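You operate a simulated robot arm through the tools that you are given. There is no shell and no other tool.

Carry out the task below with a simulated two-armed robot. There is one attempt and no reset: what you move stays moved.

Task
Hold the large beige pasta bag on the top of the left unit steady with one hand and open the top of the large beige pasta bag with the other.
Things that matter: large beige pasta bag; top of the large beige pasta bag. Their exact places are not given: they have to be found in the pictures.

The check looks at the end state, three seconds after you hand in, the way a careful person would. Anything else that was tipped, shoved, dropped, spilled or broken makes it a failure.

Robot
Two 7-joint arms with two-finger parallel grippers on one trunk, on a base that moves. Base frame: it is fixed to the floor where the robot stands at the start and does not move with it; the origin is under the middle of the robot, x ahead of it, y to its left, z up. Lengths are in m, angles in rad, forces in N, time in s.
The left shoulder is at the start at [0.02, 0.138, 1.175], the right one opposite. With the tool pointing down near the work surface each hand reaches from about 0.1 to 0.46 m from the robot's upright axis, wherever it stands, measured 20 degrees to its own side. Places, roughly: top of the large beige pasta bag [0.5, 0, 0.8]. Payload 1.57 kg a hand.
The TCP of each hand is the grasp point between the finger pads, 0.03 m short of the fingertips. In the tool frame z runs along the fingers and y along their closing line. The gripper opens to 0.08 m. The fingers are 0.017 m wide and 0.012 m thick; the gripper's body (0.04 by 0.082 m) begins 0.08 m behind the TCP.
Orientation is that of the tool frame in the base frame, as a unit quaternion [w, x, y, z]. With the fingers straight down and closing along the base's y, the tool's x points along the base's -x, its y along +y and its z along -z.

Tools
- The arms move only by the tool drive_tool. It takes "left_commands", "right_commands" or both (then of equal length, played together; a hand with none holds still); each is a list of rows, each a list of 7 numbers: the turn, a rotation vector about the tool's x, y, z in units of 120 degrees (1.0 is 120 degrees), then the shift along the tool's x, y, z in units of 400 mm (1.0 is 400 mm), then the gripper command, from -1 (fully open) to 1 (shut), values between in proportion. In form: [[rx, ry, rz, dx, dy, dz, hand], ...]. A call has 1 to 20 rows; each row is the pose to reach, as a shift and turn from the pose commanded when the call began, along the tool's axes at that moment. A call with a number of a shift or a turn outside -1 to 1 is refused whole. Each row takes 0.2 s and may step no farther than 0.05 m and 0.15 rad from the row before; otherwise, or with a gripper value out of range, the whole call is refused. Where a pose cannot be reached the arm comes as near as it can. A force on the tool above 40 N (or 10 N above the force at the start of the call, whichever is more), or a blocked arm, ends the call early, and 0.2 s more pass. The fingers move at their own pace (about 0.045 m/s each) and stop on an object; they squeeze with about 37 N. The grip force told is the motor's: it shows also when the fingers shut on nothing. Time passes only in rows, and 0.2 s behind the last, so rows that repeat a pose let the fingers close. It gives the time, the measured TCP pose, the force on the tool (base axes), the opening and the grip force at its end, in the units of the frame above (readings bear some noise), with the torque about the TCP (base axes, N m) and any sound that the robot's microphone picked up, and new pictures: "show" is both (left out), scene, wrist or none (wrist: the cameras of the hands that moved).
- Cameras (640 x 400 px; columns grow to the right, rows downward): "scene" is now at [0.1903, -0.0089, 1.0829]; the picture's right is [-0.19, -0.98, 0.00], its down [-0.37, 0.07, -0.93] and it looks along [0.91, -0.18, -0.37] (base axes); focal length 214 px, centre (320, 200). "left" rides on the left gripper at [0.072, 0.007, -0.122] in its tool frame; the picture's right is [-0.09, 1.00, 0.00], its down [-0.84, -0.08, -0.54] and it looks along [-0.54, -0.05, 0.84] (tool axes); focal length 238 px, centre (320, 200). "right" rides on the right gripper at [0.072, -0.007, -0.122] in its tool frame; the picture's right is [0.09, 1.00, 0.00], its down [-0.84, 0.08, -0.54] and it looks along [-0.54, 0.05, 0.84] (tool axes); focal length 238 px, centre (320, 200).
- lift_body(by): slides the trunk up (or, below 0, down) by that many m; the arms and the scene camera ride with it, the base frame stays. It gives what a move gives, with no picture.
- drive_base(legs): drives the robot by 1 to 6 legs, each [ahead, left, turn to the left] in m, m and rad, along the robot's own axes; the way and the turn of a leg run together, so that a leg with both is an arc; at most 1.5 m and 3.142 rad a leg. The arms and the cameras ride along, it lands a little off, and it stops where it bumps. It gives what a move gives, and a new picture of the scene camera.
- head_to(pan, tilt): turns the head with the scene camera to pan (to the left, within 1.047 rad either way) and tilt (down, from -0.506 to 1.204), counted from straight ahead of the robot. It gives what a move gives, and a new picture of the scene camera.
- probe_pixels(camera, pixels): for up to 12 pixels [column, row] of the newest picture of that camera ("zoom" is the newest enlarged one), the place [x, y, z] in the base frame of the surface seen there, good to about 0.002 m, but the place of the scene camera against the robot may be out by one fixed shift of up to 0.012 m in any direction. It takes no simulated time.
- enlarge(camera, box): a new picture of the part [left, top, right, bottom] of that camera's present view, enlarged. It takes no simulated time.
- job_done(): hands the job in; it is judged then, once.

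Unless the task says otherwise, let go and move clear before handing in.

The tools are called after ">>>" as a command line: name --argument value ..., lists and objects as JSON in quotes. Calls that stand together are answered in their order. drive_tool: Moves the arms, as the interface text tells. Its arguments: {"type":"object","properties":{"left_commands":{"type":"array","items":{"type":"array","items":{"type":"number"}}},"right_commands":{"type":"array","items":{"type":"array","items":{"type":"number"}}},"show":{"type":"string","enum":["both","scene","wrist","none"]}},"required":[]} The other tools are called the same way: lift_body (by) moves the trunk up or down; drive_base (legs) drives the base; head_to (pan, tilt) turns the head that bears the scene camera; probe_pixels (camera, pixels) gives the place of the surface under pixels of a picture; enlarge (camera, box) takes an enlarged picture of a part of a camera's view; job_done () hands the job in.

At the start:

```text
clock: 0.0
left_ee_pos: [0.2512, 0.112, 1.0579]
left_orientation: [-0.142, -0.002, 0.99, 0.009]
left_wrist_force: [0.5, -0.5, 0.1]
left_wrist_torque: [0.02, -0.03, -0.04]
left_width: 0.08
left_finger_force: 0.0
right_ee_pos: [0.2333, -0.1687, 1.0279]
right_orientation: [-0.092, -0.002, 0.992, -0.09]
right_wrist_force: [0.0, -0.6, -0.2]
right_wrist_torque: [-0.02, 0.01, 0.01]
right_width: 0.0797
right_finger_force: 0.0
trunk travel left (down, up): [-0.55, 0.69]
robot x, y, heading: [0.0039, -0.0033, -0.003]
head pan, tilt (commanded): [-0.192, 0.382]
```

scene: 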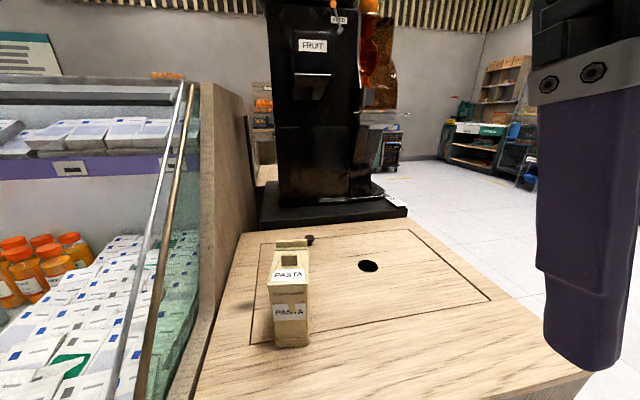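
right: 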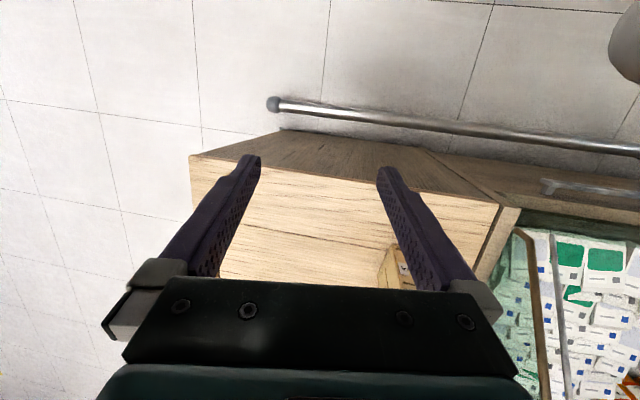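
left: 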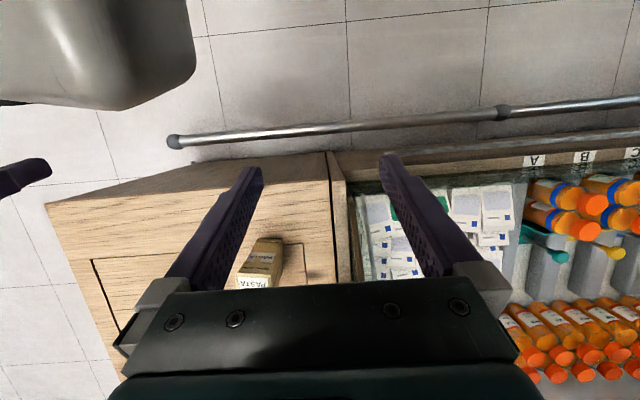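

The scene picture shows a beige bag labelled PASTA at about pixel (290, 295) on the wooden unit. I'll enlarge that part and probe the bag.

>>> enlarge --camera "scene" --box '[240, 220, 352, 360]'

>>> probe_pixels --camera "scene" --pixels '[[290, 243], [290, 262], [290, 274], [273, 285], [306, 282], [275, 345], [307, 344], [291, 311], [340, 340], [250, 330], [310, 239], [368, 266]]'

>>> enlarge --camera "left" --box '[200, 210, 320, 300]'

```text
2.86 times, centred on (296, 290) of scene
```

zoom: 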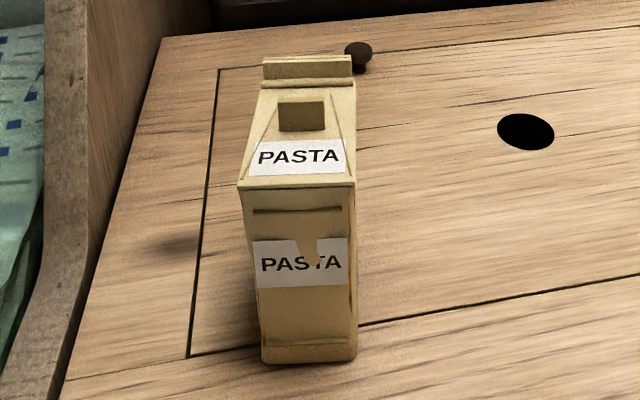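

```text
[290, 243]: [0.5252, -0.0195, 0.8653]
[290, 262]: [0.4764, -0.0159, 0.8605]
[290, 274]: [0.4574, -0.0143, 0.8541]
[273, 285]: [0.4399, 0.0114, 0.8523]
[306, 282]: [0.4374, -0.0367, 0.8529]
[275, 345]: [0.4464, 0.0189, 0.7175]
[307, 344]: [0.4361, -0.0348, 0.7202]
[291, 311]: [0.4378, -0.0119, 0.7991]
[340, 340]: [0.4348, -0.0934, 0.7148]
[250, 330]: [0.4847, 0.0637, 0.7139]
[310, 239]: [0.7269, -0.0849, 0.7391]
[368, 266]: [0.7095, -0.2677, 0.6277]
```

```text
4.44 times, centred on (260, 255) of left
```

zoom: 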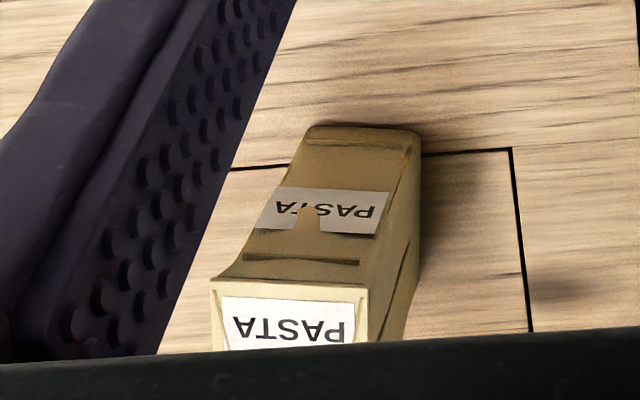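

The bag stands about x 0.44–0.53, y −0.04–0.02, from z 0.715 to 0.865, with a sloped top, a darker square in it and a raised rim at the back. I'll tilt the head down to see the front edge of the unit and the bag's top.

>>> head_to --pan -0.05 --tilt 0.9

```text
clock: 0.9
left_ee_pos: [0.2515, 0.1117, 1.0565]
left_orientation: [-0.144, -0.003, 0.99, 0.01]
left_wrist_force: [-1.2, 0.1, -0.1]
left_wrist_torque: [0.0, 0.01, 0.02]
left_width: 0.0799
left_finger_force: 0.1
right_ee_pos: [0.2325, -0.1681, 1.0254]
right_orientation: [-0.092, -0.003, 0.992, -0.091]
right_wrist_force: [0.5, 0.6, 1.3]
right_wrist_torque: [-0.01, 0.01, -0.02]
right_width: 0.0798
right_finger_force: 0.0
trunk travel left (down, up): [-0.55, 0.69]
robot x, y, heading: [-0.0009, 0.0032, 0.002]
head pan, tilt (commanded): [-0.051, 0.901]
```

scene: 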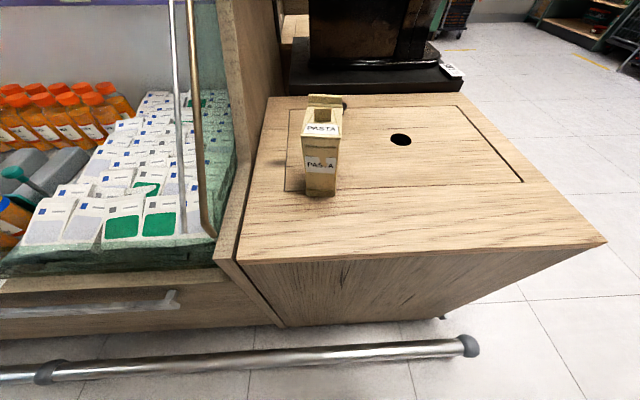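

The front edge of the unit is seen at row ~250 and a low rail at row ~360. I'll probe them and the bag's top to know how near the base can go.

>>> probe_pixels --camera "scene" --pixels '[[240, 262], [430, 248], [605, 242], [440, 318], [470, 345], [280, 365], [318, 195], [305, 135], [336, 135], [322, 99], [322, 115], [400, 340]]'

>>> enlarge --camera "scene" --box '[280, 80, 368, 205]'

```text
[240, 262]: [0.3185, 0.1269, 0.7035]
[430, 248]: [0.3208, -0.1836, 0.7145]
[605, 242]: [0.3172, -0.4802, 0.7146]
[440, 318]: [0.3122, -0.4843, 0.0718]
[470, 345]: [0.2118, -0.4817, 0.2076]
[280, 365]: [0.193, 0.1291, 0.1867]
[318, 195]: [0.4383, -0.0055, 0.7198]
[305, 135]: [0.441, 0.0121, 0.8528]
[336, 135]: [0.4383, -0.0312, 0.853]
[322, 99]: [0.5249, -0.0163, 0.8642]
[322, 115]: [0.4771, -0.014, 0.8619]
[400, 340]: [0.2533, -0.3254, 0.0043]
```

```text
3.20 times, centred on (324, 142) of scene
```

zoom: 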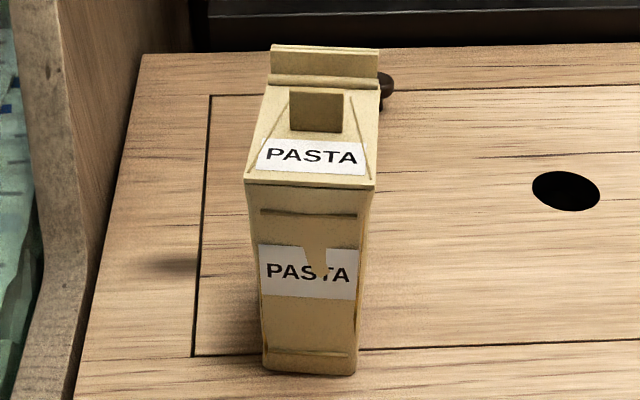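

The zoomed picture shows a lid-like top with a square piece at (317,110) and a rolled rim at the back at (325,75). I'll probe a profile along the top to see what stands up.

>>> probe_pixels --camera "zoom" --pixels '[[318, 48], [318, 60], [318, 72], [318, 78], [318, 84], [318, 92], [318, 100], [318, 115], [318, 128], [318, 140], [318, 165], [318, 182]]'

>>> probe_pixels --camera "zoom" --pixels '[[318, 188], [318, 200], [318, 212], [318, 230], [280, 110], [355, 110], [292, 110], [341, 110], [250, 178], [372, 180], [270, 70], [377, 65]]'

```text
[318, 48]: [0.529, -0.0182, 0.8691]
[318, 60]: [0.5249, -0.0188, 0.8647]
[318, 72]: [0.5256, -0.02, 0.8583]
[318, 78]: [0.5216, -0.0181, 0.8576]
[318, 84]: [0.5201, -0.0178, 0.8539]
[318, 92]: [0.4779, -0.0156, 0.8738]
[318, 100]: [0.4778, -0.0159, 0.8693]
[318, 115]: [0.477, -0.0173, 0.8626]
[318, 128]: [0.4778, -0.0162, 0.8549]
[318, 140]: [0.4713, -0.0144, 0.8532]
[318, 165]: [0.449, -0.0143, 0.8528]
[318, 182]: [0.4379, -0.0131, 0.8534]
```

```text
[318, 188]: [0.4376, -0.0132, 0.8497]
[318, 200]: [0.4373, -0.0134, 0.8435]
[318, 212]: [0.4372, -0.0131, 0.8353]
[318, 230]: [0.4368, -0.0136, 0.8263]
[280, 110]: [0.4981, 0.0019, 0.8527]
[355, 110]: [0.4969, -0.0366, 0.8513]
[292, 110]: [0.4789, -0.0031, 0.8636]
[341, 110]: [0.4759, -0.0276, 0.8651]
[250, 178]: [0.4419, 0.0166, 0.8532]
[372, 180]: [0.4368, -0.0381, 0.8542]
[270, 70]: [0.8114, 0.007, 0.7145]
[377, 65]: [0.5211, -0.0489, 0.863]
```

The top is a flat lid at z≈0.853 from x 0.437 to about 0.52, with a tab standing to z≈0.875 at x≈0.477, and a rim at the back. I'll look straight down to see how much room the base has ahead before the rail.

>>> head_to --pan 0.0 --tilt 1.2

```text
clock: 1.8
left_ee_pos: [0.2516, 0.1129, 1.0578]
left_orientation: [-0.143, -0.003, 0.99, 0.011]
left_wrist_force: [-0.3, 0.6, 0.4]
left_wrist_torque: [0.01, 0.02, 0.02]
left_width: 0.0798
left_finger_force: 0.1
right_ee_pos: [0.2314, -0.1682, 1.025]
right_orientation: [-0.092, -0.003, 0.991, -0.092]
right_wrist_force: [-0.1, -0.5, 0.4]
right_wrist_torque: [0.02, 0.01, 0.01]
right_width: 0.0801
right_finger_force: 0.1
trunk travel left (down, up): [-0.55, 0.69]
robot x, y, heading: [-0.0026, -0.0003, -0.006]
head pan, tilt (commanded): [0.0, 1.201]
```

scene: 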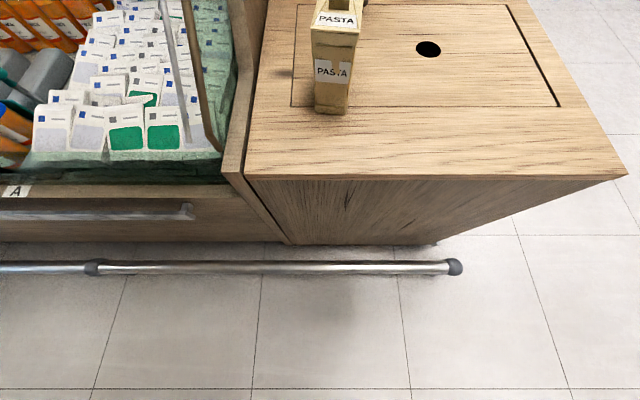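

The base itself isn't in view. I'll probe the floor near the bottom of the picture and the rail to see how far back the floor is clear.

>>> probe_pixels --camera "scene" --pixels '[[320, 395], [320, 350], [320, 300], [320, 268], [320, 262], [320, 255], [320, 245], [320, 177], [320, 200], [333, 20], [333, 112], [560, 106]]'

```text
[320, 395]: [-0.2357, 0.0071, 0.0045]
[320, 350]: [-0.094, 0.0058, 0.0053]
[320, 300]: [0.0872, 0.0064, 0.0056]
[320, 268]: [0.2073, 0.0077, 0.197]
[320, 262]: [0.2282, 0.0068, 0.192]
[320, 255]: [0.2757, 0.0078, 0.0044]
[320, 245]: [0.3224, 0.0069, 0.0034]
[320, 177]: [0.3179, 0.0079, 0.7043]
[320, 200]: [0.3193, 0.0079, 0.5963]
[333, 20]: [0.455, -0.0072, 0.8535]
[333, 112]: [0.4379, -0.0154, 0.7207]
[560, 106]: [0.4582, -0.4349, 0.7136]
```

The floor is clear to the rail at x≈0.2. To see the bag's right side and the lid seam, I'll drive sideways to the right and turn the head to the left.

>>> drive_base --legs '[[0.0, -0.45, 0.0]]'

>>> head_to --pan 0.95 --tilt 0.45

```text
clock: 4.5
left_ee_pos: [0.2495, -0.3377, 1.0576]
left_orientation: [-0.144, -0.001, 0.99, 0.01]
left_wrist_force: [-0.2, -0.3, -0.5]
left_wrist_torque: [0.0, -0.02, -0.01]
left_width: 0.0801
left_finger_force: 0.1
right_ee_pos: [0.2299, -0.6187, 1.0263]
right_orientation: [-0.093, 0.001, 0.991, -0.091]
right_wrist_force: [0.6, -0.5, 0.4]
right_wrist_torque: [-0.01, -0.01, 0.0]
right_width: 0.0798
right_finger_force: 0.1
trunk travel left (down, up): [-0.55, 0.69]
robot x, y, heading: [-0.0036, -0.4465, -0.007]
head pan, tilt (commanded): [0.0, 1.201]
```

scene: 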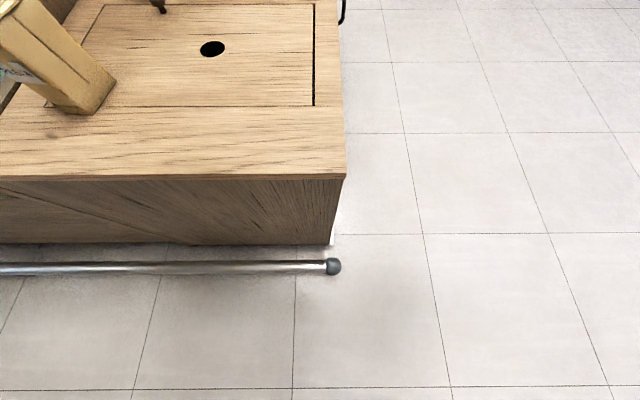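

```text
clock: 5.7
left_ee_pos: [0.2496, -0.3391, 1.0572]
left_orientation: [-0.144, 0.0, 0.99, 0.01]
left_wrist_force: [0.3, -0.3, 0.2]
left_wrist_torque: [-0.02, -0.03, 0.01]
left_width: 0.0802
left_finger_force: 0.1
right_ee_pos: [0.23, -0.619, 1.0263]
right_orientation: [-0.093, 0.001, 0.992, -0.091]
right_wrist_force: [-0.4, -0.1, 0.3]
right_wrist_torque: [-0.01, -0.03, -0.01]
right_width: 0.0797
right_finger_force: 0.1
trunk travel left (down, up): [-0.55, 0.69]
robot x, y, heading: [0.0002, -0.4485, -0.009]
head pan, tilt (commanded): [0.949, 0.45]
```

scene: 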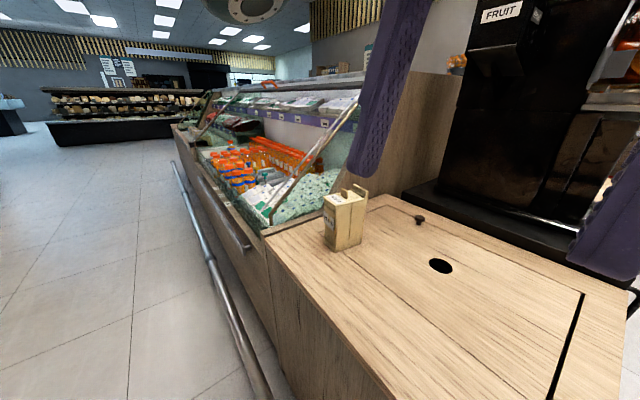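

The bag is seen from its right front corner at about (345, 220). I'll enlarge it.

>>> enlarge --camera "scene" --box '[308, 175, 384, 260]'

```text
4.71 times, centred on (346, 218) of scene
```

zoom: 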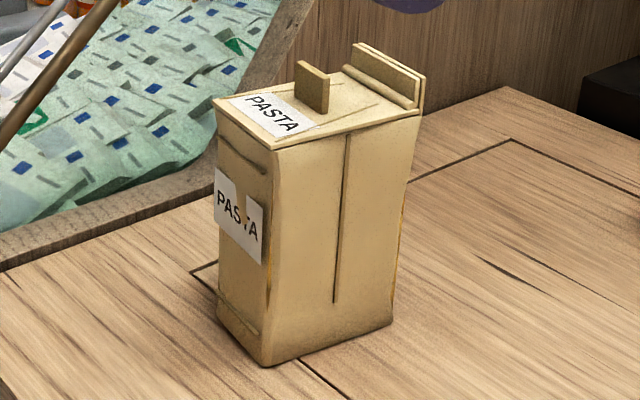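

The lid is a thin plate; there's a rolled bead and a fin at the back edge. I'll enlarge more to see the hinge and probe it.

>>> enlarge --camera "scene" --box '[328, 180, 364, 206]'

>>> probe_pixels --camera "zoom" --pixels '[[320, 200], [320, 150]]'

```text
15.38 times, centred on (346, 193) of scene
```

zoom: 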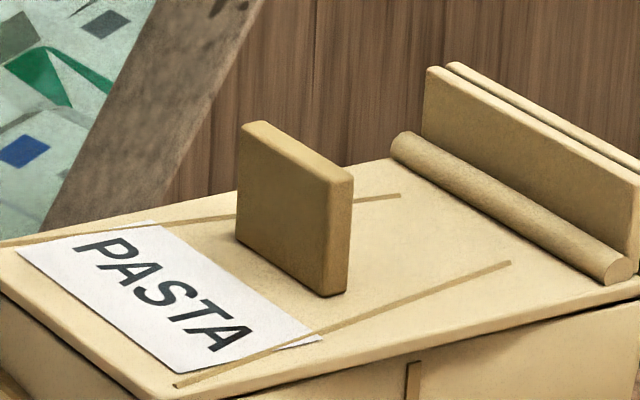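

```text
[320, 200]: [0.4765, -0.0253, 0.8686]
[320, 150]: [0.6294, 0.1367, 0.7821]
```

Now it's plain: a tab stands on the hinged lid, the hinge barrel lies at the back, and a fin stands behind it. I'll probe exact places of the tab, barrel, fin and lid edges.

>>> probe_pixels --camera "zoom" --pixels '[[245, 127], [325, 178], [347, 180], [342, 285], [242, 235], [325, 285], [410, 145], [610, 270], [395, 165], [600, 282], [432, 80], [632, 185]]'

>>> probe_pixels --camera "zoom" --pixels '[[450, 70], [5, 265], [165, 390], [630, 285], [640, 280], [400, 320], [300, 150], [340, 230], [500, 200], [560, 130], [530, 120], [180, 395]]'

```text
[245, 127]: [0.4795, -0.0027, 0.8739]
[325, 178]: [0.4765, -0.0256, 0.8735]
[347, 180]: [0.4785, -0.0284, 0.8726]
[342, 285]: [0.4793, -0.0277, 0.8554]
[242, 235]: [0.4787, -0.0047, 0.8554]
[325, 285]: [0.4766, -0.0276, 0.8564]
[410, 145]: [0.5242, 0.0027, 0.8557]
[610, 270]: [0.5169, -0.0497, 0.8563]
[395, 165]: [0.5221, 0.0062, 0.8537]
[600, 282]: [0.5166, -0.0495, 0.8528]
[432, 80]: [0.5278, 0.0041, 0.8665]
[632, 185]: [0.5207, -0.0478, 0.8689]
```

```text
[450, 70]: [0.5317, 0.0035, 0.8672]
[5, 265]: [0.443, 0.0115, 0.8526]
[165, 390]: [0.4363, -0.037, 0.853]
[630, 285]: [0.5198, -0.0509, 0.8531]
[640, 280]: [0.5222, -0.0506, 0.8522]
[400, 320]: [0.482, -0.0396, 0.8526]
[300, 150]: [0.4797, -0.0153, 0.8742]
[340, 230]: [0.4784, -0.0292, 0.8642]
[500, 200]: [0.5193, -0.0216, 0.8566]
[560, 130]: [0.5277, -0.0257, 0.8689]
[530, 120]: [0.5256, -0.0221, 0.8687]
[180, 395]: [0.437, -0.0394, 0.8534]
```

The picture settles the geometry: tab at about (0.479, −0.016, 0.864), hinge barrel at about (0.521, −0.023, 0.853), bag turned about −0.13 rad. My plan is for the left hand to hold the bag's sides from the front, low. The right hand pinches the tab from the right side and rolls the lid open. First I'll drive back in front of the bag.

>>> drive_base --legs '[[0.0, 0.42, 0.0]]'

>>> head_to --pan 0.0 --tilt 0.75

```text
clock: 8.3
left_ee_pos: [0.2548, 0.0845, 1.0585]
left_orientation: [-0.142, 0.003, 0.99, 0.01]
left_wrist_force: [-0.1, 0.0, -0.5]
left_wrist_torque: [-0.02, 0.02, 0.01]
left_width: 0.0802
left_finger_force: 0.0
right_ee_pos: [0.2332, -0.1969, 1.0256]
right_orientation: [-0.095, 0.003, 0.991, -0.091]
right_wrist_force: [-0.3, -0.3, -0.1]
right_wrist_torque: [0.02, 0.02, 0.01]
right_width: 0.08
right_finger_force: 0.1
trunk travel left (down, up): [-0.55, 0.69]
robot x, y, heading: [0.0017, -0.0265, -0.008]
head pan, tilt (commanded): [0.949, 0.45]
```

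scene: 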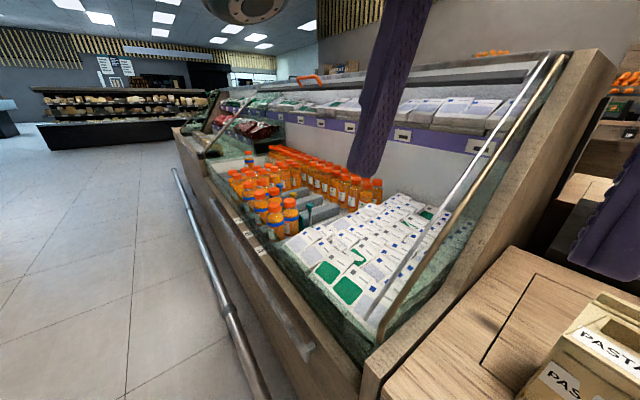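

```text
clock: 9.5
left_ee_pos: [0.2544, 0.0848, 1.0564]
left_orientation: [-0.143, 0.002, 0.99, 0.011]
left_wrist_force: [0.6, 0.2, 0.1]
left_wrist_torque: [-0.02, 0.0, 0.0]
left_width: 0.0802
left_finger_force: 0.1
right_ee_pos: [0.2329, -0.1967, 1.0258]
right_orientation: [-0.094, 0.002, 0.991, -0.092]
right_wrist_force: [0.1, 0.3, 0.1]
right_wrist_torque: [-0.02, -0.01, 0.0]
right_width: 0.0801
right_finger_force: 0.0
trunk travel left (down, up): [-0.55, 0.69]
robot x, y, heading: [0.0014, -0.0263, -0.013]
head pan, tilt (commanded): [0.0, 0.75]
```

scene: 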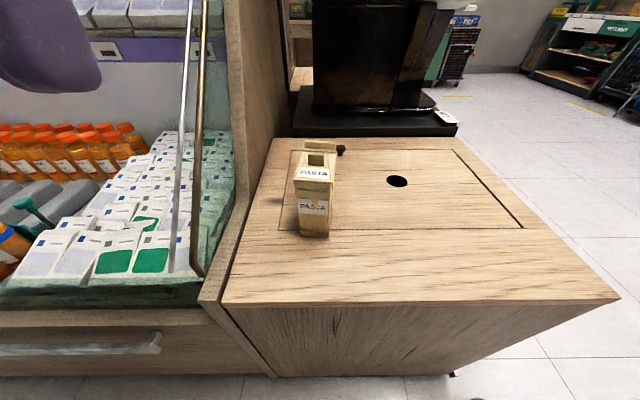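

The robot stands at y −0.026 again, and the bag is at (314, 190) in the scene. I'll turn the right hand, high and away from the bag, so its fingers point to the left with the camera on top.

>>> drive_tool --right_commands '[[-0.0455, 0.0344, 0.0318, -0.0185, -0.0033, -0.0029, -1], [-0.091, 0.0689, 0.0636, -0.0369, -0.0067, -0.0059, -1], [-0.1364, 0.1033, 0.0955, -0.0554, -0.01, -0.0088, -1], [-0.1819, 0.1377, 0.1273, -0.0738, -0.0133, -0.0117, -1], [-0.2274, 0.1722, 0.1591, -0.0923, -0.0166, -0.0147, -1], [-0.2729, 0.2066, 0.1909, -0.1107, -0.02, -0.0176, -1], [-0.3183, 0.241, 0.2227, -0.1292, -0.0233, -0.0205, -1], [-0.3638, 0.2755, 0.2546, -0.1477, -0.0266, -0.0235, -1], [-0.4093, 0.3099, 0.2864, -0.1661, -0.0299, -0.0264, -1], [-0.4548, 0.3443, 0.3182, -0.1846, -0.0333, -0.0293, -1], [-0.5002, 0.3787, 0.35, -0.203, -0.0366, -0.0322, -1], [-0.5457, 0.4132, 0.3818, -0.2215, -0.0399, -0.0352, -1], [-0.5912, 0.4476, 0.4136, -0.2399, -0.0432, -0.0381, -1], [-0.6367, 0.482, 0.4455, -0.2584, -0.0466, -0.041, -1], [-0.6821, 0.5165, 0.4773, -0.2768, -0.0499, -0.044, -1], [-0.7276, 0.5509, 0.5091, -0.2953, -0.0532, -0.0469, -1]]' --show "both"

```text
clock: 12.9
left_ee_pos: [0.2538, 0.0859, 1.0579]
left_orientation: [-0.144, 0.002, 0.99, 0.01]
left_wrist_force: [-0.5, 0.6, 0.1]
left_wrist_torque: [0.0, 0.03, 0.02]
left_width: 0.0799
left_finger_force: 0.1
right_ee_pos: [0.3533, -0.2175, 1.025]
right_orientation: [-0.466, 0.531, 0.466, 0.532]
right_wrist_force: [0.6, 0.7, -0.8]
right_wrist_torque: [-0.01, -0.02, 0.0]
right_width: 0.0801
right_finger_force: 0.0
trunk travel left (down, up): [-0.55, 0.69]
robot x, y, heading: [-0.001, -0.0226, -0.014]
head pan, tilt (commanded): [0.0, 0.75]
```

scene: 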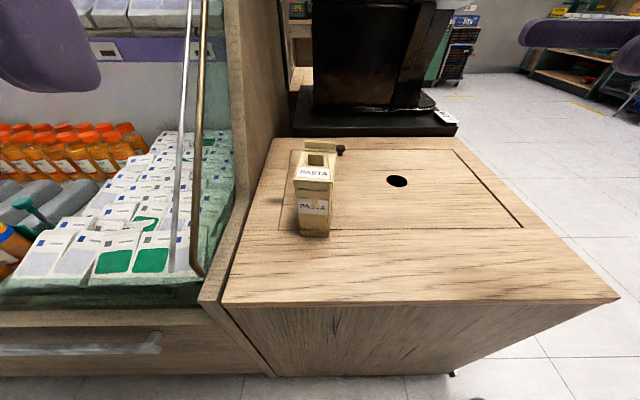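
right: 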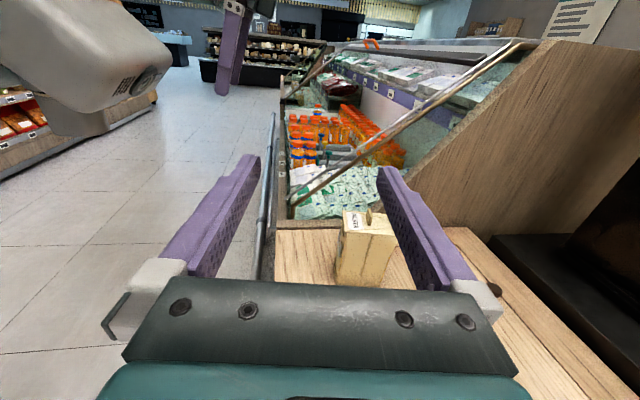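

The right hand reached the pose exactly, and its camera sees the bag at (365, 240). I'll probe the bag with this camera to check the scene camera's shift.

>>> enlarge --camera "right" --box '[330, 200, 402, 245]'

>>> probe_pixels --camera "zoom" --pixels '[[320, 150], [320, 200]]'

```text
8.89 times, centred on (366, 222) of right
```

zoom: 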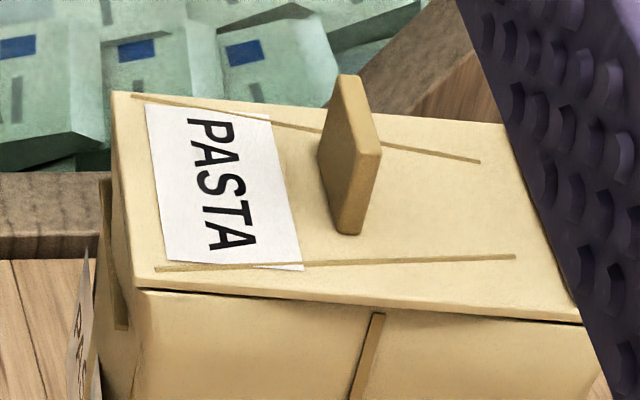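

```text
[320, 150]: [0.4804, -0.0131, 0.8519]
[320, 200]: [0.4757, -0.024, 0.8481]
```

I'll probe the tab's corners and lid edges in this enlarged wrist view.

>>> probe_pixels --camera "zoom" --pixels '[[343, 80], [372, 148], [362, 150], [350, 228], [358, 225], [322, 160], [336, 228], [115, 95], [135, 282], [580, 315], [225, 190], [420, 200]]'

>>> enlarge --camera "scene" --box '[290, 135, 346, 240]'

```text
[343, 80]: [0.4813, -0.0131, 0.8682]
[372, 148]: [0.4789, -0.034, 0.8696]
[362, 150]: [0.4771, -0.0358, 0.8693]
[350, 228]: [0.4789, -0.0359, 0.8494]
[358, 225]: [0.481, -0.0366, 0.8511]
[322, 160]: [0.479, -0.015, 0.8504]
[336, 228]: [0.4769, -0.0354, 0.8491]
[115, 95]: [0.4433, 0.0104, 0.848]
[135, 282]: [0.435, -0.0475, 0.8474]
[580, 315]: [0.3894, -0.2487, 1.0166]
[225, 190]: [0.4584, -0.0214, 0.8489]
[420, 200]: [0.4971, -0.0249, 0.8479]
```

```text
3.81 times, centred on (318, 188) of scene
```

zoom: 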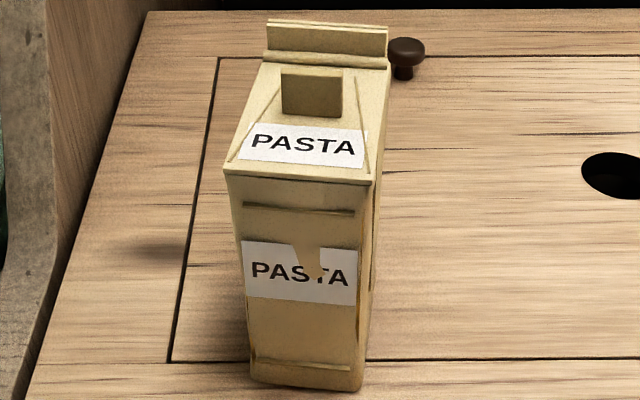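

The wrist camera gives the lid at z 0.848, the tab's right face at y −0.035 and its centre near (0.480, −0.023, 0.859). So the scene camera reads about +0.007 in y and +0.005 in z too high. I'll do a dry run of the right hand's roll beside and above the bag to see that the arm can do it.

>>> drive_tool --right_commands '[[0, 0, 0, -0.0313, 0.0499, 0.0265, 0.25], [0, 0, 0, -0.0625, 0.0998, 0.053, 0.25], [0, 0, 0, -0.0938, 0.1498, 0.0795, 0.25], [0, 0, 0, -0.125, 0.1997, 0.106, 0.25], [0, 0, 0, -0.1563, 0.2496, 0.1325, 0.25], [0, 0, 0, -0.1875, 0.2995, 0.159, 0.25], [0, 0, 0.07, -0.1875, 0.2995, 0.159, 0.25], [0, 0, 0.14, -0.1875, 0.2995, 0.159, 0.25], [0, 0, 0.21, -0.1875, 0.2995, 0.159, 0.25], [0, 0, 0.28, -0.1875, 0.2995, 0.159, 0.25], [0, 0, 0.35, -0.1875, 0.2995, 0.159, 0.25], [0, 0, 0.42, -0.1875, 0.2995, 0.159, 0.25], [0, 0, 0.49, -0.1875, 0.2995, 0.159, 0.25], [0, 0, 0.56, -0.1875, 0.2995, 0.159, 0.25], [0, 0, 0.63, -0.1875, 0.2995, 0.159, 0.25], [0, 0, 0.7, -0.1875, 0.2995, 0.159, 0.25], [0, 0, 0.77, -0.1875, 0.2995, 0.159, 0.25], [0, 0, 0.84, -0.1875, 0.2995, 0.159, 0.25], [0, 0, 0.91, -0.1875, 0.2995, 0.159, 0.25]]' --show "both"

```text
clock: 16.9
left_ee_pos: [0.2518, 0.0866, 1.0567]
left_orientation: [-0.145, 0.002, 0.989, 0.011]
left_wrist_force: [-0.3, -0.7, 0.2]
left_wrist_torque: [0.01, -0.05, -0.01]
left_width: 0.0801
left_finger_force: 0.1
right_ee_pos: [0.4112, -0.1536, 0.928]
right_orientation: [0.704, -0.687, 0.165, 0.073]
right_wrist_force: [-1.7, 0.0, -1.3]
right_wrist_torque: [0.06, 0.05, -0.1]
right_width: 0.0302
right_finger_force: 0.1
right hand out of reach, approached as far as the arm can: row 4, 5, 6, 7, 8, 9, 10, 11, 12, 13, 14, 15, 16, 17, 18, 19
trunk travel left (down, up): [-0.55, 0.69]
robot x, y, heading: [0.0005, -0.024, -0.012]
head pan, tilt (commanded): [0.0, 0.75]
```

scene: 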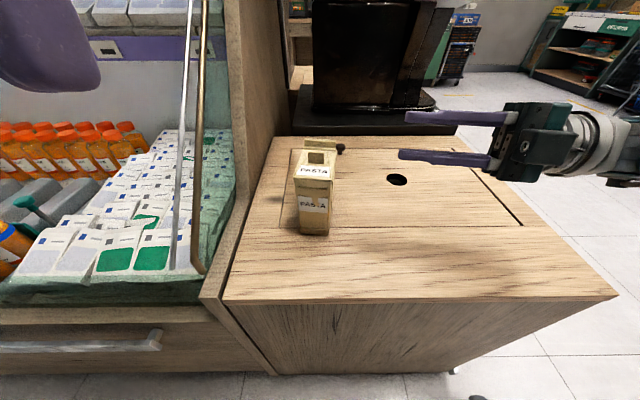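
right: 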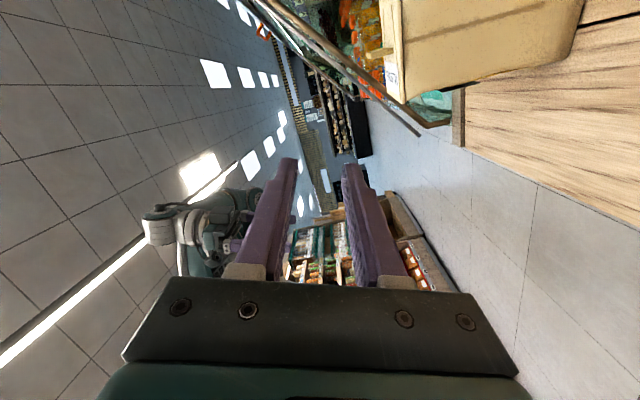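

The roll works, but the right hand fell short at x≈0.41, so the base must come nearer and the trunk lower. First I'll draw the right hand back and up, unrolled. At the same time I'll turn the left hand to point forward and 40° down for holding the bag from the front.

>>> drive_tool --right_commands '[[0, 0, -0.065, -0.0321, -0.0172, -0.0176, 0.25], [0, 0, -0.13, -0.0643, -0.0343, -0.0353, 0.25], [0, 0, -0.195, -0.0964, -0.0515, -0.0529, 0.25], [0, 0, -0.26, -0.1286, -0.0686, -0.0706, 0.25], [0, 0, -0.325, -0.1607, -0.0858, -0.0882, 0.25], [0, 0, -0.39, -0.1929, -0.1029, -0.1059, 0.25], [0, 0, -0.455, -0.225, -0.1201, -0.1235, 0.25], [0, 0, -0.52, -0.2571, -0.1373, -0.1411, 0.25], [0, 0, -0.585, -0.2893, -0.1544, -0.1588, 0.25], [0, 0, -0.65, -0.3214, -0.1716, -0.1764, 0.25], [0, 0, -0.715, -0.3536, -0.1887, -0.1941, 0.25], [0, 0, -0.78, -0.3857, -0.2059, -0.2117, 0.25], [0, 0, -0.845, -0.4179, -0.223, -0.2294, 0.25], [0, 0, -0.91, -0.45, -0.2402, -0.247, 0.25]]' --left_commands '[[0.0021, -0.0397, 0.0044, -0.0137, -0.0097, -0.0043, -1], [0.0042, -0.0794, 0.0088, -0.0273, -0.0194, -0.0086, -1], [0.0063, -0.1191, 0.0131, -0.041, -0.0291, -0.013, -1], [0.0085, -0.1588, 0.0175, -0.0547, -0.0389, -0.0173, -1], [0.0106, -0.1985, 0.0219, -0.0683, -0.0486, -0.0216, -1], [0.0127, -0.2382, 0.0263, -0.082, -0.0583, -0.0259, -1], [0.0148, -0.2779, 0.0307, -0.0957, -0.068, -0.0303, -1], [0.0169, -0.3175, 0.035, -0.1093, -0.0777, -0.0346, -1], [0.019, -0.3572, 0.0394, -0.123, -0.0874, -0.0389, -1], [0.0211, -0.3969, 0.0438, -0.1366, -0.0971, -0.0432, -1], [0.0233, -0.4366, 0.0482, -0.1503, -0.1069, -0.0475, -1], [0.0254, -0.4763, 0.0525, -0.164, -0.1166, -0.0519, -1], [0.0275, -0.516, 0.0569, -0.1776, -0.1263, -0.0562, -1], [0.0296, -0.5557, 0.0613, -0.1913, -0.136, -0.0605, -1]]' --show "both"

```text
clock: 19.9
left_ee_pos: [0.3337, 0.0283, 1.057]
left_orientation: [0.425, 0.067, 0.902, -0.032]
left_wrist_force: [-0.4, -0.5, -0.4]
left_wrist_torque: [0.02, 0.03, 0.0]
left_width: 0.0798
left_finger_force: 0.1
right_ee_pos: [0.2627, -0.2378, 1.0786]
right_orientation: [-0.465, 0.531, 0.467, 0.534]
right_wrist_force: [-0.3, -0.1, 0.4]
right_wrist_torque: [0.03, 0.02, 0.04]
right_width: 0.03
right_finger_force: 0.0
right hand out of reach, approached as far as the arm can: row 1, 2, 3
trunk travel left (down, up): [-0.55, 0.69]
robot x, y, heading: [0.0055, -0.0256, -0.007]
head pan, tilt (commanded): [0.0, 0.75]
```

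scene: 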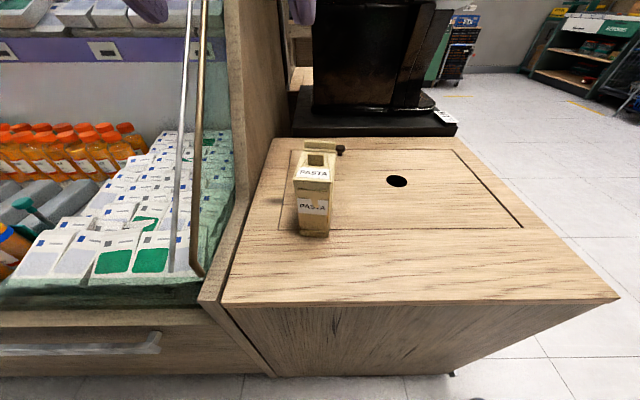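
right: 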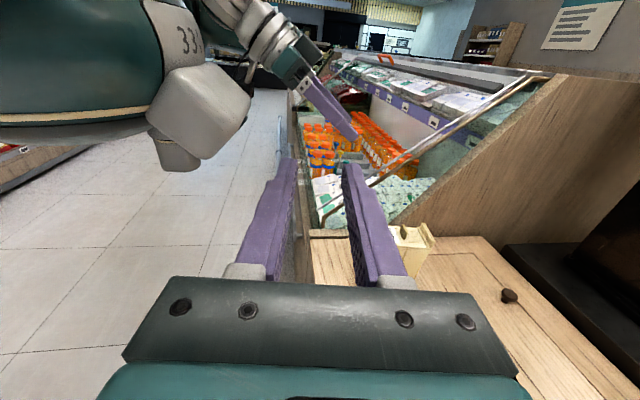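
left: 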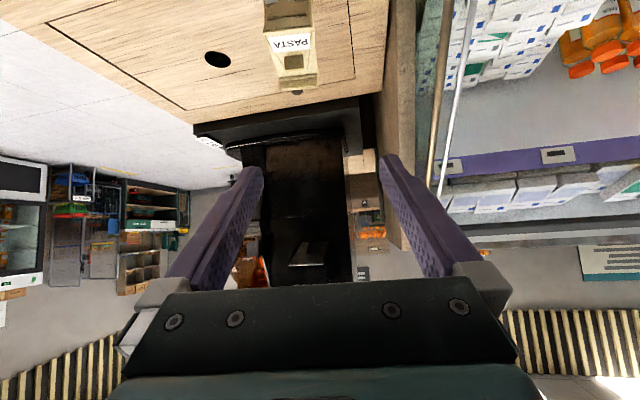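

Both hands are at their staging poses, the left pointing at the bag from the front. I'll try to drive the base ahead a little toward the unit; the hands stay well above everything.

>>> drive_base --legs '[[0.05, 0.0, 0.0]]'

```text
clock: 20.9
left_ee_pos: [0.3844, 0.0276, 1.0582]
left_orientation: [0.423, 0.065, 0.903, -0.031]
left_wrist_force: [-0.2, -0.6, -0.3]
left_wrist_torque: [0.02, 0.06, -0.02]
left_width: 0.0801
left_finger_force: 0.0
right_ee_pos: [0.3135, -0.2391, 1.0776]
right_orientation: [-0.466, 0.531, 0.466, 0.532]
right_wrist_force: [-0.1, 0.4, -0.8]
right_wrist_torque: [-0.01, 0.01, 0.03]
right_width: 0.0298
right_finger_force: 0.1
trunk travel left (down, up): [-0.55, 0.69]
robot x, y, heading: [0.0513, -0.0263, -0.016]
head pan, tilt (commanded): [0.0, 0.75]
```

scene: 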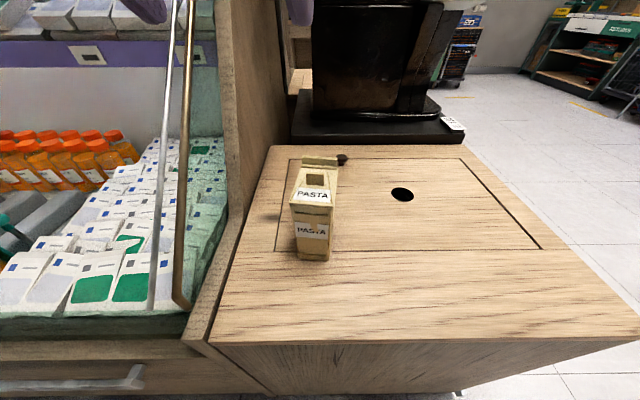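

The base moved the full 0.05 without a bump. I'll go 0.04 more, which puts the tab within easy reach.

>>> drive_base --legs '[[0.04, 0.0, 0.0]]'

```text
clock: 21.7
left_ee_pos: [0.425, 0.0263, 1.0573]
left_orientation: [0.423, 0.063, 0.903, -0.03]
left_wrist_force: [0.6, -0.4, -0.7]
left_wrist_torque: [0.0, 0.01, 0.02]
left_width: 0.0801
left_finger_force: 0.1
right_ee_pos: [0.3525, -0.2395, 1.0778]
right_orientation: [-0.465, 0.532, 0.466, 0.533]
right_wrist_force: [-0.5, 0.1, 0.0]
right_wrist_torque: [0.03, -0.04, -0.02]
right_width: 0.03
right_finger_force: 0.0
trunk travel left (down, up): [-0.55, 0.69]
robot x, y, heading: [0.0939, -0.0254, -0.007]
head pan, tilt (commanded): [0.0, 0.75]
```

scene: 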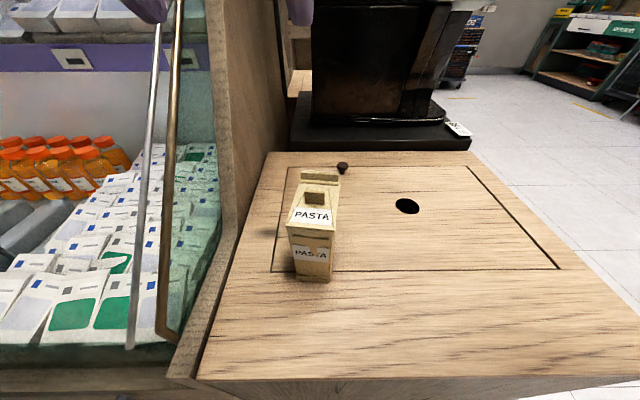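

The base is now at x 0.094 with no bump. I'll lower the trunk 0.12 m, which keeps the left fingertips (now z≈1.04) above the bag's top at 0.869.

>>> lift_body --by -0.12

```text
clock: 23.2
left_ee_pos: [0.4245, 0.0277, 0.9383]
left_orientation: [0.423, 0.064, 0.903, -0.03]
left_wrist_force: [-0.2, 0.6, 0.2]
left_wrist_torque: [-0.01, 0.02, -0.01]
left_width: 0.0801
left_finger_force: 0.1
right_ee_pos: [0.3526, -0.2381, 0.9574]
right_orientation: [-0.466, 0.531, 0.466, 0.532]
right_wrist_force: [-0.9, 0.5, -0.5]
right_wrist_torque: [-0.01, 0.0, -0.02]
right_width: 0.0298
right_finger_force: 0.0
trunk travel left (down, up): [-0.43, 0.81]
robot x, y, heading: [0.0939, -0.0292, -0.01]
head pan, tilt (commanded): [0.0, 0.75]
```

The trunk is lower; left TCP at (0.425, 0.028, 0.938). I'll move the left hand to a pre-grasp point in front of the bag, on the bag's centre line at (0.371, −0.009, 0.852).

>>> drive_tool --left_commands '[[0, 0, 0, 0.0405, -0.0182, 0.0077, -1], [0, 0, 0, 0.081, -0.0363, 0.0153, -1], [0, 0, 0, 0.1215, -0.0545, 0.023, -1], [0, 0, 0, 0.162, -0.0727, 0.0307, -1], [0, 0, 0, 0.2025, -0.0908, 0.0383, -1], [0, 0, 0, 0.243, -0.109, 0.046, -1]]' --show "both"

```text
clock: 23.6
left_ee_pos: [0.4244, 0.0279, 0.9339]
left_orientation: [0.427, 0.062, 0.902, -0.023]
left_wrist_force: [-0.3, 7.3, 5.4]
left_wrist_torque: [-0.13, 0.9, -1.07]
left_width: 0.08
left_finger_force: 0.0
left hand out of reach, approached as far as the arm can: row 1
right_ee_pos: [0.3532, -0.2396, 0.9575]
right_orientation: [-0.466, 0.532, 0.465, 0.533]
right_wrist_force: [0.0, -0.4, 0.2]
right_wrist_torque: [0.0, 0.02, -0.02]
right_width: 0.0301
right_finger_force: 0.1
trunk travel left (down, up): [-0.43, 0.81]
robot x, y, heading: [0.0947, -0.024, -0.015]
head pan, tilt (commanded): [0.0, 0.75]
stopped in row 1 (left hand): the force on the tool passed its limit at 58 N (the readings are from after the stop); the commanded pose is now the measured one
```

scene: 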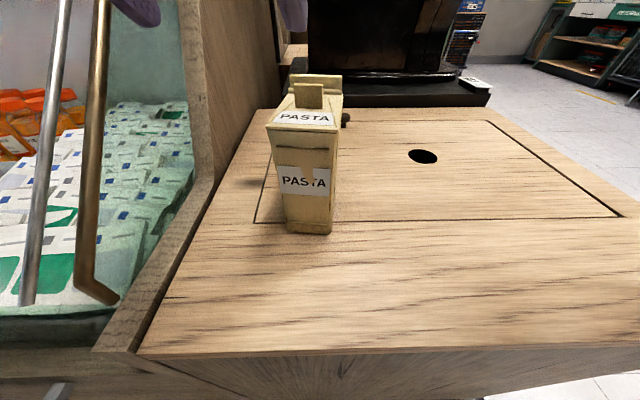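
left: 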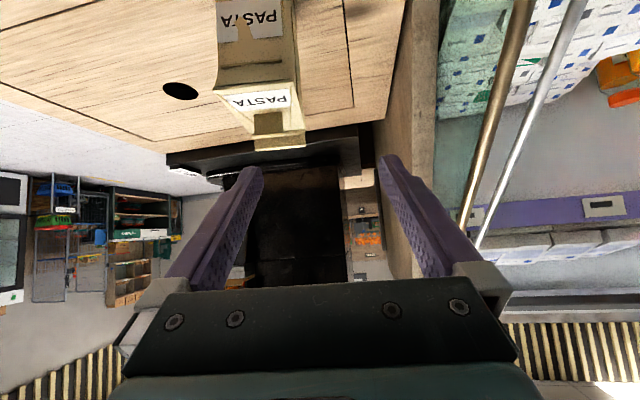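

The left hand was blocked in the first row with a force of 58 N. The scene picture shows its fingers at the top (140,10) and (290,12), so the hand is likely against the robot's own camera head. I'll look with the right hand's camera.

>>> enlarge --camera "right" --box '[0, 0, 640, 400]'

```text
1.00 times, centred on (320, 200) of right (not enlarged: the box is as wide or as high as the picture)
```

zoom: 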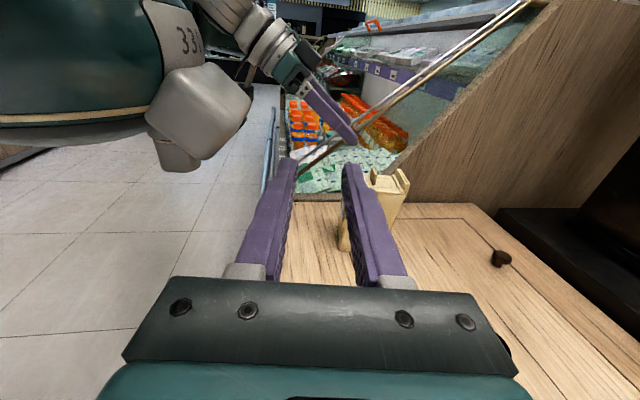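

>>> probe_pixels --camera "right" --pixels '[[170, 80], [210, 80], [245, 105], [185, 165], [150, 120], [230, 20], [260, 50], [290, 70], [330, 120], [80, 60], [120, 130], [215, 120]]'

>>> enlarge --camera "right" --box '[130, 0, 370, 180]'

```text
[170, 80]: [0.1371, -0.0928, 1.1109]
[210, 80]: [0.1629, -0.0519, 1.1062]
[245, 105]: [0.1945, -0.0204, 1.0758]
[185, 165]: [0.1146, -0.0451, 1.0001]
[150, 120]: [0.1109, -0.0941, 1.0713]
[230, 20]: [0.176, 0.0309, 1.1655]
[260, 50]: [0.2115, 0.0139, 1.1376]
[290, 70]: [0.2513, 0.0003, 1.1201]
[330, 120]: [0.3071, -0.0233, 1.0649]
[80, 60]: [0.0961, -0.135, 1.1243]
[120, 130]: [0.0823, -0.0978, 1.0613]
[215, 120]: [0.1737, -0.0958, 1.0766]
```

```text
2.22 times, centred on (250, 90) of right
```

zoom: 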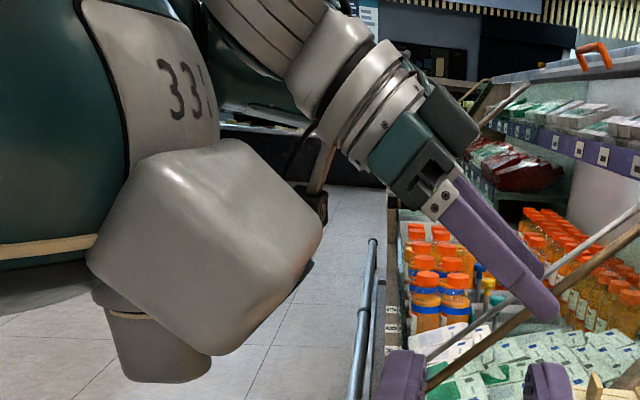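

The probe used the older right picture. I'll probe the present zoom picture to locate the head and the left hand.

>>> probe_pixels --camera "zoom" --pixels '[[200, 200], [310, 230], [240, 340], [160, 340], [320, 200], [315, 60], [350, 110], [400, 150], [440, 200], [550, 310], [380, 110], [300, 140]]'

```text
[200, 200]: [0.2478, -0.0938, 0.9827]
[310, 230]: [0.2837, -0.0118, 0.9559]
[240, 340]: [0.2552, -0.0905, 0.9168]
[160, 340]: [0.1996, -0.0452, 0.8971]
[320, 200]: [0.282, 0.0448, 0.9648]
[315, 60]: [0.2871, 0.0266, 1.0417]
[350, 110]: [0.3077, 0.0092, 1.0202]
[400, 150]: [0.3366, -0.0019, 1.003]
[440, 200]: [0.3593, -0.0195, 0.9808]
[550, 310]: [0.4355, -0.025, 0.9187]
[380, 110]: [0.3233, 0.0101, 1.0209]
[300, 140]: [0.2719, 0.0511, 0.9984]
```

The left hand's camera (about (0.285, 0.05, 0.96)) touches the robot's head at (0.284, −0.01, 0.956). So with the robot square-on, the head is in the way. I'll free the left hand forward, left and up. After that I'll restand the robot to the right of the bag, turned left, so the head lies between the two hands.

>>> drive_tool --left_commands '[[0, 0, 0, -0.02, 0.0266, -0.0048, -1], [0, 0, 0, -0.04, 0.0533, -0.0095, -1], [0, 0, 0, -0.06, 0.0799, -0.0143, -1], [0, 0, 0, -0.08, 0.1065, -0.019, -1]]' --show "none"

>>> lift_body --by 0.1

```text
clock: 24.6
left_ee_pos: [0.4445, 0.0686, 0.9622]
left_orientation: [0.425, 0.063, 0.903, -0.022]
left_wrist_force: [0.8, 0.7, 0.5]
left_wrist_torque: [0.0, -0.01, 0.01]
left_width: 0.0801
left_finger_force: 0.2
right_ee_pos: [0.3528, -0.2378, 0.9572]
right_orientation: [-0.466, 0.531, 0.466, 0.533]
right_wrist_force: [0.3, -0.3, -0.1]
right_wrist_torque: [0.0, -0.03, 0.04]
right_width: 0.03
right_finger_force: 0.1
trunk travel left (down, up): [-0.43, 0.81]
robot x, y, heading: [0.0941, -0.027, -0.01]
head pan, tilt (commanded): [0.0, 0.75]
```

```text
clock: 25.9
left_ee_pos: [0.4442, 0.067, 1.0627]
left_orientation: [0.426, 0.061, 0.902, -0.023]
left_wrist_force: [-0.8, -0.5, -0.9]
left_wrist_torque: [0.03, -0.05, 0.0]
left_width: 0.08
left_finger_force: 0.0
right_ee_pos: [0.3543, -0.2387, 1.0577]
right_orientation: [-0.466, 0.531, 0.465, 0.533]
right_wrist_force: [0.6, 0.5, 0.3]
right_wrist_torque: [0.01, 0.01, -0.01]
right_width: 0.0303
right_finger_force: 0.0
trunk travel left (down, up): [-0.53, 0.71]
robot x, y, heading: [0.0913, -0.0269, -0.013]
head pan, tilt (commanded): [0.0, 0.75]
```

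Both hands are free and high (z≈1.06). I'll drive right 0.275 m and turn left 0.63 rad.

>>> drive_base --legs '[[0.0, -0.275, 0.0], [0.0, 0.0, 0.63]]'

```text
clock: 29.5
left_ee_pos: [0.3199, -0.0155, 1.0634]
left_orientation: [0.412, -0.219, 0.878, 0.109]
left_wrist_force: [0.0, -0.5, 1.1]
left_wrist_torque: [0.0, -0.03, 0.0]
left_width: 0.08
left_finger_force: 0.1
right_ee_pos: [0.4251, -0.3168, 1.0578]
right_orientation: [0.607, -0.363, -0.607, -0.364]
right_wrist_force: [0.7, 0.3, -0.3]
right_wrist_torque: [0.04, -0.02, 0.03]
right_width: 0.03
right_finger_force: 0.0
trunk travel left (down, up): [-0.53, 0.71]
robot x, y, heading: [0.0904, -0.2978, 0.612]
head pan, tilt (commanded): [0.0, 0.75]
```

scene: 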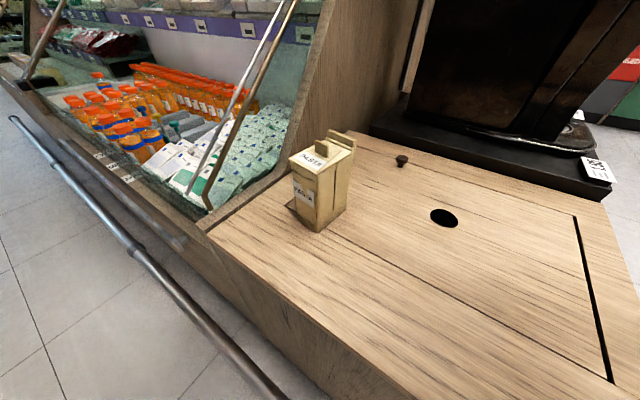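

The robot now stands at (0.09, −0.298) turned 0.612 rad, and the bag is in plain view at (322, 185). I'll turn both hands back to the bag's axes at high staging points: left in front of it, right to its right.

>>> drive_tool --left_commands '[[0.0295, 0.0002, 0.0237, 0.019, -0.0044, 0.0324, -1], [0.059, 0.0005, 0.0475, 0.0381, -0.0088, 0.0647, -1], [0.0885, 0.0007, 0.0712, 0.0571, -0.0132, 0.0971, -1], [0.118, 0.0009, 0.095, 0.0762, -0.0177, 0.1294, -1], [0.1475, 0.0011, 0.1187, 0.0952, -0.0221, 0.1618, -1], [0.177, 0.0014, 0.1424, 0.1142, -0.0265, 0.1941, -1], [0.2065, 0.0016, 0.1662, 0.1333, -0.0309, 0.2265, -1], [0.236, 0.0018, 0.1899, 0.1523, -0.0353, 0.2588, -1]]' --right_commands '[[-0.0377, 0, 0, -0.0275, 0.0242, 0.0286, 0.25], [-0.0755, 0, 0, -0.055, 0.0483, 0.0572, 0.25], [-0.1132, 0, 0, -0.0825, 0.0725, 0.0858, 0.25], [-0.1509, 0, 0, -0.11, 0.0967, 0.1144, 0.25], [-0.1886, 0, 0, -0.1375, 0.1208, 0.143, 0.25], [-0.2264, 0, 0, -0.165, 0.145, 0.1716, 0.25], [-0.2641, 0, 0, -0.1925, 0.1691, 0.2002, 0.25], [-0.3018, 0, 0, -0.22, 0.1933, 0.2288, 0.25]]' --show "both"

```text
clock: 31.3
left_ee_pos: [0.3604, -0.0061, 0.9498]
left_orientation: [0.422, 0.066, 0.904, -0.03]
left_wrist_force: [-0.6, -0.1, -0.3]
left_wrist_torque: [0.01, 0.0, 0.01]
left_width: 0.0803
left_finger_force: 0.2
right_ee_pos: [0.4505, -0.1992, 0.9708]
right_orientation: [-0.464, 0.533, 0.463, 0.535]
right_wrist_force: [0.0, 0.1, 0.2]
right_wrist_torque: [0.0, 0.03, 0.0]
right_width: 0.03
right_finger_force: 0.0
trunk travel left (down, up): [-0.53, 0.71]
robot x, y, heading: [0.0899, -0.2968, 0.612]
head pan, tilt (commanded): [0.0, 0.75]
```

scene: 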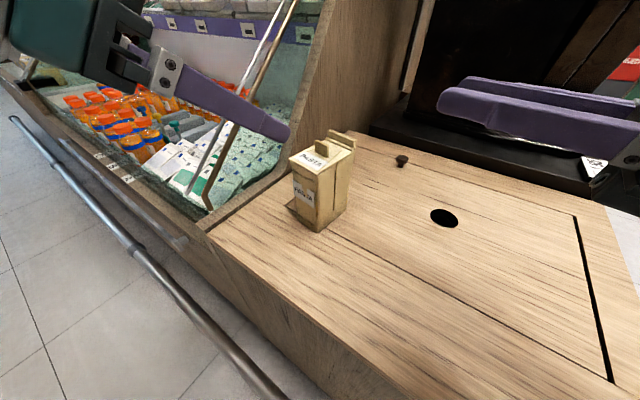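
right: 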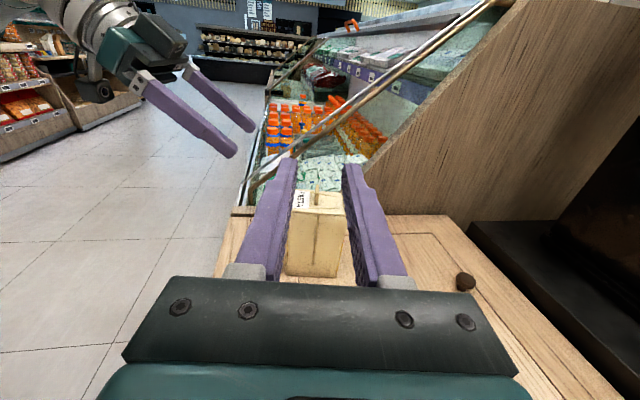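
left: 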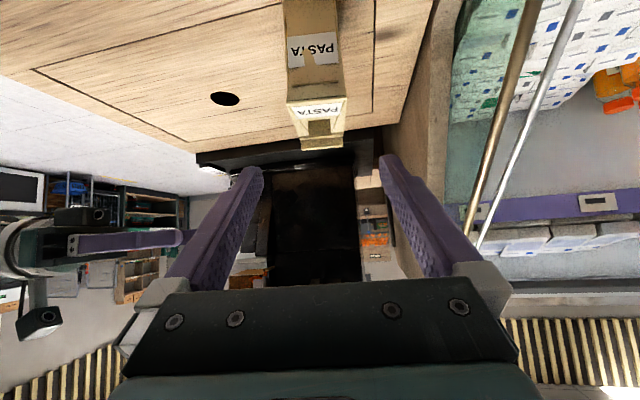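

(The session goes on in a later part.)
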